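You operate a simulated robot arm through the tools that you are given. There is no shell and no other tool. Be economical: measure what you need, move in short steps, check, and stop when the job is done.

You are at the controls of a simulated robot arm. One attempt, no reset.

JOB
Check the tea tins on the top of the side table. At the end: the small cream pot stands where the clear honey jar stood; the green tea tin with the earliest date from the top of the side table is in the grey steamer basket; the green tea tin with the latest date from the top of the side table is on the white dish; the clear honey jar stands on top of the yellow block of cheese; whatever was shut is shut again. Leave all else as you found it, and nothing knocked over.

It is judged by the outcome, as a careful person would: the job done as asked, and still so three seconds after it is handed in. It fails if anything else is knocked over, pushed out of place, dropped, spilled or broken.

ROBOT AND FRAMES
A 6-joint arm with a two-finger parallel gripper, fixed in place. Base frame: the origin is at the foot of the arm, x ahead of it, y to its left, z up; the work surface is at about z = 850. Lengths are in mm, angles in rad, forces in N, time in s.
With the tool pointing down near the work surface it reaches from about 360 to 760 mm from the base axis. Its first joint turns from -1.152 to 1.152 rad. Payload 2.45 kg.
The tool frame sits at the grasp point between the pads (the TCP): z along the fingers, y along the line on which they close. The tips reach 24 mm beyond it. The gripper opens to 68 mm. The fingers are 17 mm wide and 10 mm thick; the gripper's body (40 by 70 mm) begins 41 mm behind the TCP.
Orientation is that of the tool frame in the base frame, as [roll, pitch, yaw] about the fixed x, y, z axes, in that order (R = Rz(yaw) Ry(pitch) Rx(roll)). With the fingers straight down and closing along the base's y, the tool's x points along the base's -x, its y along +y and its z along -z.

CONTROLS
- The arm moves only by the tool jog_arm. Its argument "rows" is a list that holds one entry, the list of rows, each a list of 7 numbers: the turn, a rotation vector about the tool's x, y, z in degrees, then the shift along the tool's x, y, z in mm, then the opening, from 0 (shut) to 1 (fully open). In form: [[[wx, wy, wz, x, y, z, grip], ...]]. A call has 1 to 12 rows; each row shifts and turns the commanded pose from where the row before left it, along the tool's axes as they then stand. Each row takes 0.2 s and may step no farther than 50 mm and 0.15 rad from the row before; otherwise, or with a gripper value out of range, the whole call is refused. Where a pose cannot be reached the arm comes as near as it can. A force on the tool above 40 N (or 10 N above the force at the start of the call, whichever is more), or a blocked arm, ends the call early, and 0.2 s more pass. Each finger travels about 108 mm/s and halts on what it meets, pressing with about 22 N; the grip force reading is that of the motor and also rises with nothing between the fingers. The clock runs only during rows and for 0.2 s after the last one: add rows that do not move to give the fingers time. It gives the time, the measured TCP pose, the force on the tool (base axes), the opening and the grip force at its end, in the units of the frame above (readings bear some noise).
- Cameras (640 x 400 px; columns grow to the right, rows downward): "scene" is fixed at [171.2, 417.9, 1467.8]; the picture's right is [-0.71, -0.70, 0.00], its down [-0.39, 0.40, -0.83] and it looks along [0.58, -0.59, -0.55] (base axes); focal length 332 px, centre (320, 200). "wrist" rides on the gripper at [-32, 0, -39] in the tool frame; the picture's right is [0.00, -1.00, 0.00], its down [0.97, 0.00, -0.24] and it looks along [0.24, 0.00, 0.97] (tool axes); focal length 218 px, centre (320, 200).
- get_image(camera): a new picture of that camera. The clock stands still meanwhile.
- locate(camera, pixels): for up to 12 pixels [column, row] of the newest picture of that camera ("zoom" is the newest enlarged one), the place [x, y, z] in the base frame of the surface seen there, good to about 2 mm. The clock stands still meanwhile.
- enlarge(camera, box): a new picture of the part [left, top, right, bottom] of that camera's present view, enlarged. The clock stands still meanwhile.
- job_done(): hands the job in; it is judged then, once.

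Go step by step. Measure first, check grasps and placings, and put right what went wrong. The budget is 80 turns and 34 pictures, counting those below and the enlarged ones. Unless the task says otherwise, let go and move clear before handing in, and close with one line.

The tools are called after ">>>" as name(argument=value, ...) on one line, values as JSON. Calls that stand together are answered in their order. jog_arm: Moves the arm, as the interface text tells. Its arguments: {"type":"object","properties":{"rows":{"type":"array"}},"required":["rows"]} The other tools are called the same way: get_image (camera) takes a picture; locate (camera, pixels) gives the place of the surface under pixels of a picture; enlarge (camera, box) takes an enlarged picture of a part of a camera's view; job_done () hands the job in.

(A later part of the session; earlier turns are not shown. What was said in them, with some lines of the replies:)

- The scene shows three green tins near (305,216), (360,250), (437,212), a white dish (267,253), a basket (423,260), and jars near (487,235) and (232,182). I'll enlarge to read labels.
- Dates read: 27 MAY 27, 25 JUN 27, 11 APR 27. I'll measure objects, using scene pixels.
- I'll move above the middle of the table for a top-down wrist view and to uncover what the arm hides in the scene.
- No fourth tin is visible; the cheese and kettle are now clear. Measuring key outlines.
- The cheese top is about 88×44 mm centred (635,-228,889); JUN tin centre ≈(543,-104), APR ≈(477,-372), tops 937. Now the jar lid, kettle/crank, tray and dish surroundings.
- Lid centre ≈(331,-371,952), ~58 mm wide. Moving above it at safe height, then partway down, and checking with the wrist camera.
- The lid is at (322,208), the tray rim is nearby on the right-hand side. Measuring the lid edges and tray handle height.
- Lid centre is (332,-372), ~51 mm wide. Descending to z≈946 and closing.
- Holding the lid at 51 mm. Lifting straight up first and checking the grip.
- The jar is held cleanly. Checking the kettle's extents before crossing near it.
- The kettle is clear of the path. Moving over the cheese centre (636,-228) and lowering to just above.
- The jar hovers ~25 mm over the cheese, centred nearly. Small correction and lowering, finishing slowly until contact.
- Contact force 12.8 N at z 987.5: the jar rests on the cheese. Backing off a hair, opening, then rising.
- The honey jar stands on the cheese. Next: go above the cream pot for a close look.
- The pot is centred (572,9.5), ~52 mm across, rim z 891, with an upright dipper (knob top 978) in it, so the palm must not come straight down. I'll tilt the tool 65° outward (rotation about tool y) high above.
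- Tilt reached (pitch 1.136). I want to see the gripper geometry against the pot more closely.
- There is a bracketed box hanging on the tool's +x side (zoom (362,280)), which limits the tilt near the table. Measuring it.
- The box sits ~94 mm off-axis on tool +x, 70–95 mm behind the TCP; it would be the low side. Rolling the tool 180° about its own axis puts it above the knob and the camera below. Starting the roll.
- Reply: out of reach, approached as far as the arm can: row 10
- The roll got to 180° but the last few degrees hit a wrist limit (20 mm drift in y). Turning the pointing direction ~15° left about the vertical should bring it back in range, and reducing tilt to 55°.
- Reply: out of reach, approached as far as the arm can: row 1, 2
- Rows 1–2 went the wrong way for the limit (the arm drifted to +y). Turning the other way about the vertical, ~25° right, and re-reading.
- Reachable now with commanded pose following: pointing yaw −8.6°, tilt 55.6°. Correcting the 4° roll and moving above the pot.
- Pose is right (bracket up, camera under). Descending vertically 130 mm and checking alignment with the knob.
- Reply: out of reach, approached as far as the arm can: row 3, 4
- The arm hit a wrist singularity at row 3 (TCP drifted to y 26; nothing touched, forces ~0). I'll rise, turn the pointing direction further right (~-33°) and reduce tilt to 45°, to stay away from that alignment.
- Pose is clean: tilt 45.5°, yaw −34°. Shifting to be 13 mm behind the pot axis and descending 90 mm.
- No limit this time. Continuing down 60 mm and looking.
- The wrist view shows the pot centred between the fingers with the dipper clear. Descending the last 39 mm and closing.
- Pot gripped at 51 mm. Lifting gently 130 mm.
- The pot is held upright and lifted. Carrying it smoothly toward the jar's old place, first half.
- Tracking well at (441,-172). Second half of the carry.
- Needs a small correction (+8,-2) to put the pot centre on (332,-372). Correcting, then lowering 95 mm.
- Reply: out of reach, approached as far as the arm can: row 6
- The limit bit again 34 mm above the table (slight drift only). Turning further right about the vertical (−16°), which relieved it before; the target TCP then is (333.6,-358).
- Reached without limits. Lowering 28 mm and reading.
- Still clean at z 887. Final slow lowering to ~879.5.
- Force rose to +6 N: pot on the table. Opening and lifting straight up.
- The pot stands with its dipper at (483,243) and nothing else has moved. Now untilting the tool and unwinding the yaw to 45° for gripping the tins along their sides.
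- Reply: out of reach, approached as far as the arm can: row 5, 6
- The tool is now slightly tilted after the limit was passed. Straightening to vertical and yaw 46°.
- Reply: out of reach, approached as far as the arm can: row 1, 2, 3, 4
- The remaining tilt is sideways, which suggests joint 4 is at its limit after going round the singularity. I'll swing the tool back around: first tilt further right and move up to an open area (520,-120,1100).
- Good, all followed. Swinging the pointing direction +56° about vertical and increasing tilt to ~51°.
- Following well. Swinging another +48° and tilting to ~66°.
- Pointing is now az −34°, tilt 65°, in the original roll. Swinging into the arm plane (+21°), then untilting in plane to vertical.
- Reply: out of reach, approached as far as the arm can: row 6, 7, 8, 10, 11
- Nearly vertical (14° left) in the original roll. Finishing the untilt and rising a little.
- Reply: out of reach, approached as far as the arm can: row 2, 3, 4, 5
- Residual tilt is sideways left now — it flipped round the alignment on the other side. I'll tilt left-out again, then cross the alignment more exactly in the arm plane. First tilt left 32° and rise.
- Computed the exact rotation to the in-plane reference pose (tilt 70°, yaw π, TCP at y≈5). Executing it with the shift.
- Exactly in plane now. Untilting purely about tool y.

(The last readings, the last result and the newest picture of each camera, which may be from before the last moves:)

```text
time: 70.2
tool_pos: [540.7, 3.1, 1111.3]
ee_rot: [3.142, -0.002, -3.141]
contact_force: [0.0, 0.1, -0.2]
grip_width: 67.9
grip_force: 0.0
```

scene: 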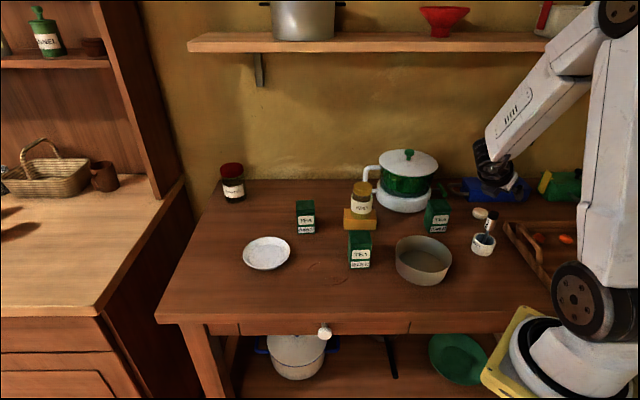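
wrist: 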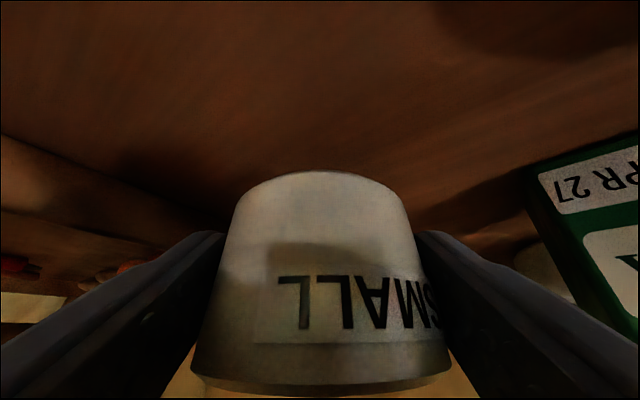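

Back in the original clean configuration. Travelling over the APR tin and turning to yaw 136°.

>>> jog_arm(rows=[[[0, 0, 0, 7.1, -41.7, 0, 1], [0, 0, 0, 7.1, -41.7, 0, 1], [0, 0, 0, 7.1, -41.7, 0, 1], [0, 0, 0, 7.1, -41.7, 0, 1], [0, 0, 0, 7.1, -41.7, 0, 1], [0, 0, 0, 7.1, -41.7, 0, 1], [0, 0, 0, 7.1, -41.7, 0, 1], [0, 0, 0, 7.1, -41.7, 0, 1], [0, 0, 0, 7.1, -41.7, 0, 1], [0, 0, 7.33, 0, 0, 0, 1], [0, 0, 7.33, 0, 0, 0, 1], [0, 0, 7.33, 0, 0, 0, 1]]])

>>> jog_arm(rows=[[[0, 0, 7.33, 0, 0, 0, 1], [0, 0, 7.33, 0, 0, 0, 1], [0, 0, 7.33, 0, 0, 0, 1], [0, 0, 0, 0, 0, 40, 1], [0, 0, 0, 0, 0, 40, 1], [0, 0, 0, 0, 0, 0, 1]]])

>>> get_image(camera="wrist")

```text
time: 72.8
tool_pos: [477.1, -373.2, 1110.0]
ee_rot: [-3.139, -0.002, 2.754]
contact_force: [0.2, 0.3, -0.8]
grip_width: 68.0
grip_force: 0.2
```

```text
time: 74.2
tool_pos: [475.1, -374.0, 1031.0]
ee_rot: [-3.141, 0.0, 2.376]
contact_force: [-0.3, -0.5, -0.8]
grip_width: 68.0
grip_force: 0.1
```

```text
9 pictures are left
```

wrist: 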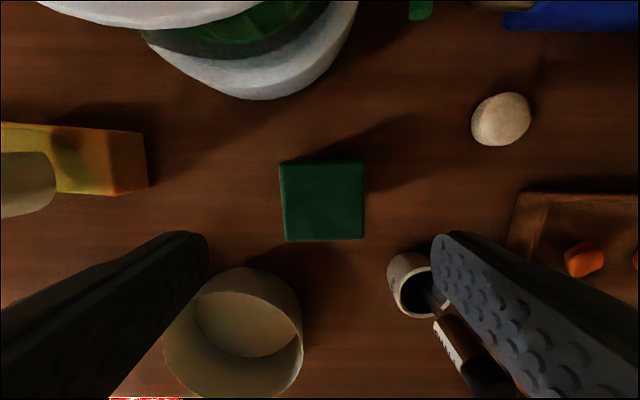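

The tin is nicely square to the gripper. Measuring its corners.

>>> locate(camera="wrist", pixels=[[284, 200], [361, 200], [322, 164], [325, 237], [322, 200], [285, 236], [358, 235], [285, 168], [358, 164], [235, 270], [190, 350], [298, 340]])

```text
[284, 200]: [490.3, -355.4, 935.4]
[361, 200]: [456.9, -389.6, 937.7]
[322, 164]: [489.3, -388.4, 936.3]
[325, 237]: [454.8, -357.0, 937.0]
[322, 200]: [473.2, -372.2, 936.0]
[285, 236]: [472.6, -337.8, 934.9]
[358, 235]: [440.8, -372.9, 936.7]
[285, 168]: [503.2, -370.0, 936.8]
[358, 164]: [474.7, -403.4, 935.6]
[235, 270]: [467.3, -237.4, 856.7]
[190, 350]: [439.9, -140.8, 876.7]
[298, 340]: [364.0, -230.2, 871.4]
```

Centre (473,-372.5), ~48 mm wide. Small shift, lowering to z≈916 and closing.

>>> jog_arm(rows=[[[0, 0, 0, 2.5, -0.3, 35, 1], [0, 0, 0, 0, 0, 40, 1], [0, 0, 0, 0, 0, 30, 1], [0, 0, 0, 0, 0, 10, 1], [0, 0, 0, 0, 0, 0, 1], [0, 0, 0, 0, 0, 0, 0.6], [0, 0, 0, 0, 0, 0, 0.45], [0, 0, 0, 0, 0, 0, 0.45]]])

```text
time: 76.0
tool_pos: [473.8, -371.7, 913.7]
ee_rot: [-3.14, 0.002, 2.372]
contact_force: [0.6, 0.3, -0.3]
grip_width: 53.4
grip_force: 22.0
```

Gripped at 53 mm. Lifting and carrying over the basket centre (418,-201).

>>> jog_arm(rows=[[[0, 0, 0, 0, 0, -10, 0.45], [0, 0, 0, 0, 0, -30, 0.45], [0, 0, 0, 0, 0, -35, 0.45], [0, 0, 0, 0, 0, -35, 0.45], [0, 0, 0, 26.5, 14, 0, 0.45], [0, 0, 0, 26.5, 14, 0, 0.45], [0, 0, 0, 26.5, 14, 0, 0.45], [0, 0, 0, 26.5, 14, 0, 0.45], [0, 0, 0, 26.5, 14, 0, 0.45], [0, 0, 0, 26.4, 13.8, 0, 0.45], [0, 0, 0, 0, 0, 0, 0.45]]])

>>> enlarge(camera="scene", box=[340, 180, 500, 290])

```text
time: 78.4
tool_pos: [419.7, -198.2, 1026.9]
ee_rot: [-3.14, 0.0, 2.374]
contact_force: [-0.8, 0.1, -0.4]
grip_width: 53.1
grip_force: 22.3
```

```text
3.64 times, centred on (420, 235) of scene
```

zoom: 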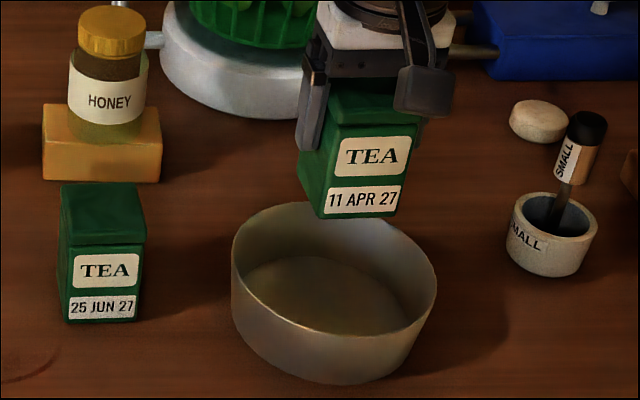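

APR tin hangs over the basket, clear of the rim. Lowering into it, slowly at the end.

>>> jog_arm(rows=[[[0, 0, 0, 1, -2, 30, 0.45], [0, 0, 0, 0, 0, 35, 0.45], [0, 0, 0, 0, 0, 30, 0.45], [0, 0, 0, 0, 0, 6, 0.45], [0, 0, 0, 0, 0, 3, 0.45], [0, 0, 0, 0, 0, 0, 0.45]]])

```text
time: 79.8
tool_pos: [415.3, -199.5, 921.2]
ee_rot: [-3.14, 0.0, 2.373]
contact_force: [0.1, 0.0, -1.4]
grip_width: 53.0
grip_force: 21.9
```

>>> jog_arm(rows=[[[0, 0, 0, 0, 0, 1.5, 0.45], [0, 0, 0, 0, 0, 1.5, 0.45], [0, 0, 0, 0, 0, 1.5, 0.45], [0, 0, 0, 0, 0, 0, 0.45]]])

```text
time: 80.8
tool_pos: [416.6, -199.2, 918.3]
ee_rot: [-3.139, 0.001, 2.373]
contact_force: [-4.3, 0.1, 17.6]
grip_width: 53.1
grip_force: 22.5
```

Contact at 17.6 N: the tin stands on the basket floor. Releasing and rising.

>>> jog_arm(rows=[[[0, 0, 0, 0, 0, -1, 0.45], [0, 0, 0, 0, 0, 0, 0.8], [0, 0, 0, 0, 0, 0, 1], [0, 0, 0, 0, 0, 0, 1], [0, 0, 0, 0, 0, -20, 1], [0, 0, 0, 0, 0, -45, 1], [0, 0, 0, 0, 0, -45, 1], [0, 0, 0, 0, 0, 0, 1]]])

```text
time: 82.6
tool_pos: [415.8, -201.4, 1029.4]
ee_rot: [-3.14, -0.002, 2.374]
contact_force: [0.7, -0.4, -0.4]
grip_width: 68.1
grip_force: 0.1
```

Moving over the JUN tin and measuring.

>>> jog_arm(rows=[[[0, 0, 0, -5.9, 39.5, 0, 1], [0, 0, 0, -5.9, 39.5, 0, 1], [0, 0, 0, -5.9, 39.5, 0, 1], [0, 0, 0, -5.9, 39.5, 0, 1], [0, 0, 0, 0, 0, 0, 1]]])

>>> get_image(camera="wrist")

```text
time: 83.8
tool_pos: [544.4, -102.3, 1026.8]
ee_rot: [-3.141, -0.002, 2.373]
contact_force: [0.0, 1.0, -0.1]
grip_width: 68.0
grip_force: 0.0
```

```text
7 pictures are left
```

wrist: 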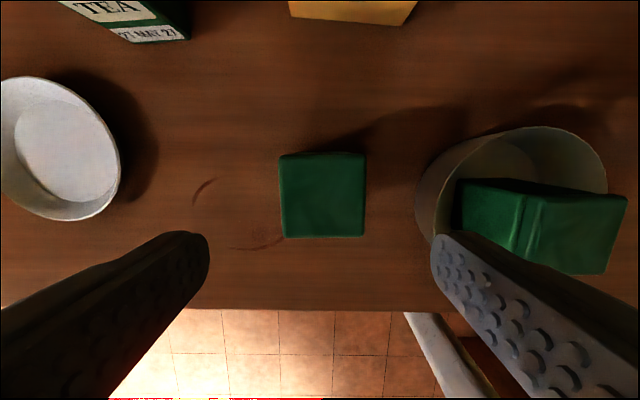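

>>> locate(camera="wrist", pixels=[[282, 195], [363, 195], [322, 157], [323, 235], [322, 195], [3, 150], [118, 165], [60, 215], [25, 80], [60, 150], [20, 150], [95, 180]])

```text
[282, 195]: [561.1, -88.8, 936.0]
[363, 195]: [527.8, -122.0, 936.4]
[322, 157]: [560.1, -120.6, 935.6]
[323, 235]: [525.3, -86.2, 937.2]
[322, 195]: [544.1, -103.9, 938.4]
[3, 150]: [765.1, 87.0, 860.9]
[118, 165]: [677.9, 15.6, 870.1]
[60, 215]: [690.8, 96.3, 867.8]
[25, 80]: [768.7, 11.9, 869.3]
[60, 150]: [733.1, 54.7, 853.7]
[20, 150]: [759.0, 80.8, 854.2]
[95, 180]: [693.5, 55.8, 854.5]
```

JUN tin centre (544,-104.5); dish centre ≈(726,51), floor z≈854.5. Descending and gripping the tin.

>>> jog_arm(rows=[[[0, 0, 0, -1.1, -1.7, 35, 1], [0, 0, 0, 0, 0, 40, 1], [0, 0, 0, 0, 0, 28, 1], [0, 0, 0, 0, 0, 10, 1], [0, 0, 0, 0, 0, 0, 1], [0, 0, 0, 0, 0, 0, 0.6], [0, 0, 0, 0, 0, 0, 0.45], [0, 0, 0, 0, 0, 0, 0.45]]])

```text
time: 85.6
tool_pos: [543.2, -104.8, 913.4]
ee_rot: [-3.14, -0.001, 2.372]
contact_force: [0.1, -0.7, -0.6]
grip_width: 52.9
grip_force: 22.0
```

Gripped at 53 mm. Lifting and carrying over the dish.

>>> jog_arm(rows=[[[0, 0, 0, 0, 0, -10, 0.45], [0, 0, 0, 0, 0, -30, 0.45], [0, 0, 0, 0, 0, -35, 0.45], [0, 0, 0, -2.85, 29.9, 0, 0.45], [0, 0, 0, -2.85, 29.9, 0, 0.45], [0, 0, 0, -2.85, 29.9, 0, 0.45], [0, 0, 0, -2.85, 29.9, 0, 0.45], [0, 0, 0, -2.85, 29.9, 0, 0.45], [0, 0, 0, -2.85, 29.9, 0, 0.45], [0, 0, 0, -2.85, 29.9, 0, 0.45], [0, 0, 0, -2.85, 29.8, 0, 0.45], [0, 0, 0, 0, 0, 0, 0.45]]])

>>> enlarge(camera="scene", box=[220, 180, 350, 290])

```text
time: 88.2
tool_pos: [724.9, 51.3, 987.1]
ee_rot: [-3.14, -0.003, 2.374]
contact_force: [-0.3, 1.0, -0.5]
grip_width: 52.8
grip_force: 21.9
```

```text
3.64 times, centred on (285, 235) of scene
```

zoom: 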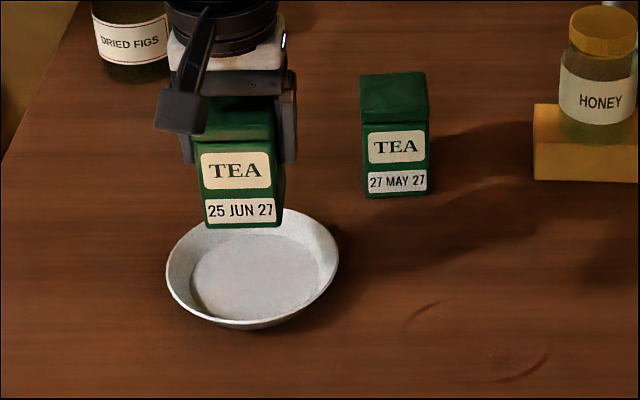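

Aligned over the dish. Lowering.

>>> jog_arm(rows=[[[0, 0, 0, 0, 0, 25, 0.45], [0, 0, 0, 0, 0, 25, 0.45], [0, 0, 0, 0, 0, 12, 0.45], [0, 0, 0, 0, 0, 3, 0.45], [0, 0, 0, 0, 0, 0, 0.45]]])

>>> jog_arm(rows=[[[0, 0, 0, 0, 0, 1.5, 0.45], [0, 0, 0, 0, 0, 1.3, 0.45], [0, 0, 0, 0, 0, 1.2, 0.45], [0, 0, 0, 0, 0, 0, 0.45]]])

```text
time: 89.4
tool_pos: [724.3, 51.4, 925.2]
ee_rot: [-3.14, 0.0, 2.375]
contact_force: [0.4, 0.3, -1.3]
grip_width: 53.1
grip_force: 22.0
```

```text
time: 90.4
tool_pos: [724.8, 51.0, 919.7]
ee_rot: [-3.14, 0.0, 2.374]
contact_force: [0.0, -0.9, -0.7]
grip_width: 52.8
grip_force: 22.0
```

>>> jog_arm(rows=[[[0, 0, 0, 0, 0, 1, 0.45], [0, 0, 0, 0, 0, 1, 0.45], [0, 0, 0, 0, 0, 0, 0.45]]])

```text
time: 91.2
tool_pos: [724.9, 52.0, 919.6]
ee_rot: [-3.141, 0.001, 2.376]
contact_force: [-1.5, 0.6, 6.5]
grip_width: 52.7
grip_force: 21.9
```

Contact (6.5 N): the tin rests on the dish. Releasing and rising.

>>> jog_arm(rows=[[[0, 0, 0, 0, 0, 0, 0.8], [0, 0, 0, 0, 0, 0, 1], [0, 0, 0, 0, 0, 0, 1], [0, 0, 0, 0, 0, -20, 1], [0, 0, 0, 0, 0, -40, 1], [0, 0, 0, 0, 0, -40, 1], [0, 0, 0, 20, -30, -20, 1], [0, 0, 0, 20, -30, -20, 1], [0, 0, 0, 20, -30, 0, 1], [0, 0, 0, 20, -30, 0, 1], [0, 0, 0, 0, 0, 0, 1]]])

>>> get_image(camera="scene")

```text
time: 93.6
tool_pos: [583.8, 20.2, 1058.7]
ee_rot: [-3.14, -0.001, 2.373]
contact_force: [0.4, -0.2, 0.5]
grip_width: 67.7
grip_force: 0.2
```

```text
5 pictures are left
```

scene: 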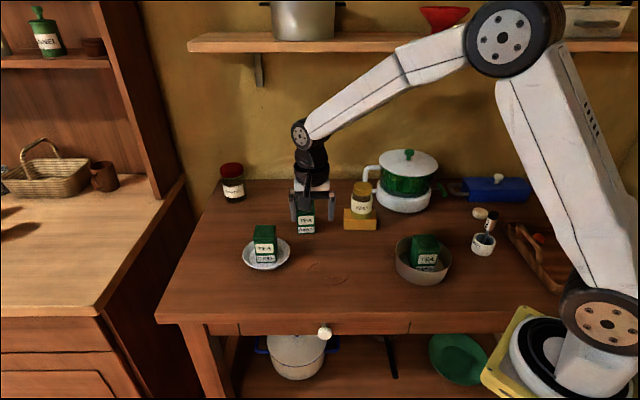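

Everything appears placed. A final check of the pot and basket.

>>> enlarge(camera="scene", box=[380, 180, 520, 290])

>>> locate(camera="scene", pixels=[[472, 239], [495, 239], [483, 234], [484, 244], [483, 254], [491, 213], [360, 216], [360, 189], [423, 240], [265, 230]])

```text
3.64 times, centred on (450, 235) of scene
```

zoom: 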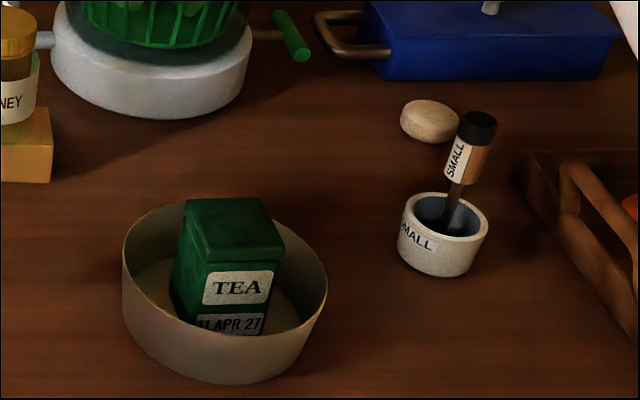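

```text
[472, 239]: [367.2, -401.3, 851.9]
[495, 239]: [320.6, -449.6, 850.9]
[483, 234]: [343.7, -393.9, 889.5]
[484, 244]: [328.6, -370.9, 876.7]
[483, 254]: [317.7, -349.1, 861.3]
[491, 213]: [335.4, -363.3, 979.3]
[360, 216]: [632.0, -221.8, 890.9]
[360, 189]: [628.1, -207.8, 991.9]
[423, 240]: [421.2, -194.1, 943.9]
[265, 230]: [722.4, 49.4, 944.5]
```

The readings match the goal: pot centred near (332,-371) with its dipper upright, APR tin in the basket, JUN tin on the dish, and honey jar on the cheese. The gripper is open and clear, so I'm handing in.

>>> job_done()

```text
The job is handed in.
```

The job is done and handed in: the 11 APR 27 tin is in the steamer basket, the 25 JUN 27 tin is on the white dish, the honey jar is on the cheese, and the cream pot stands where the jar was; I opened nothing.
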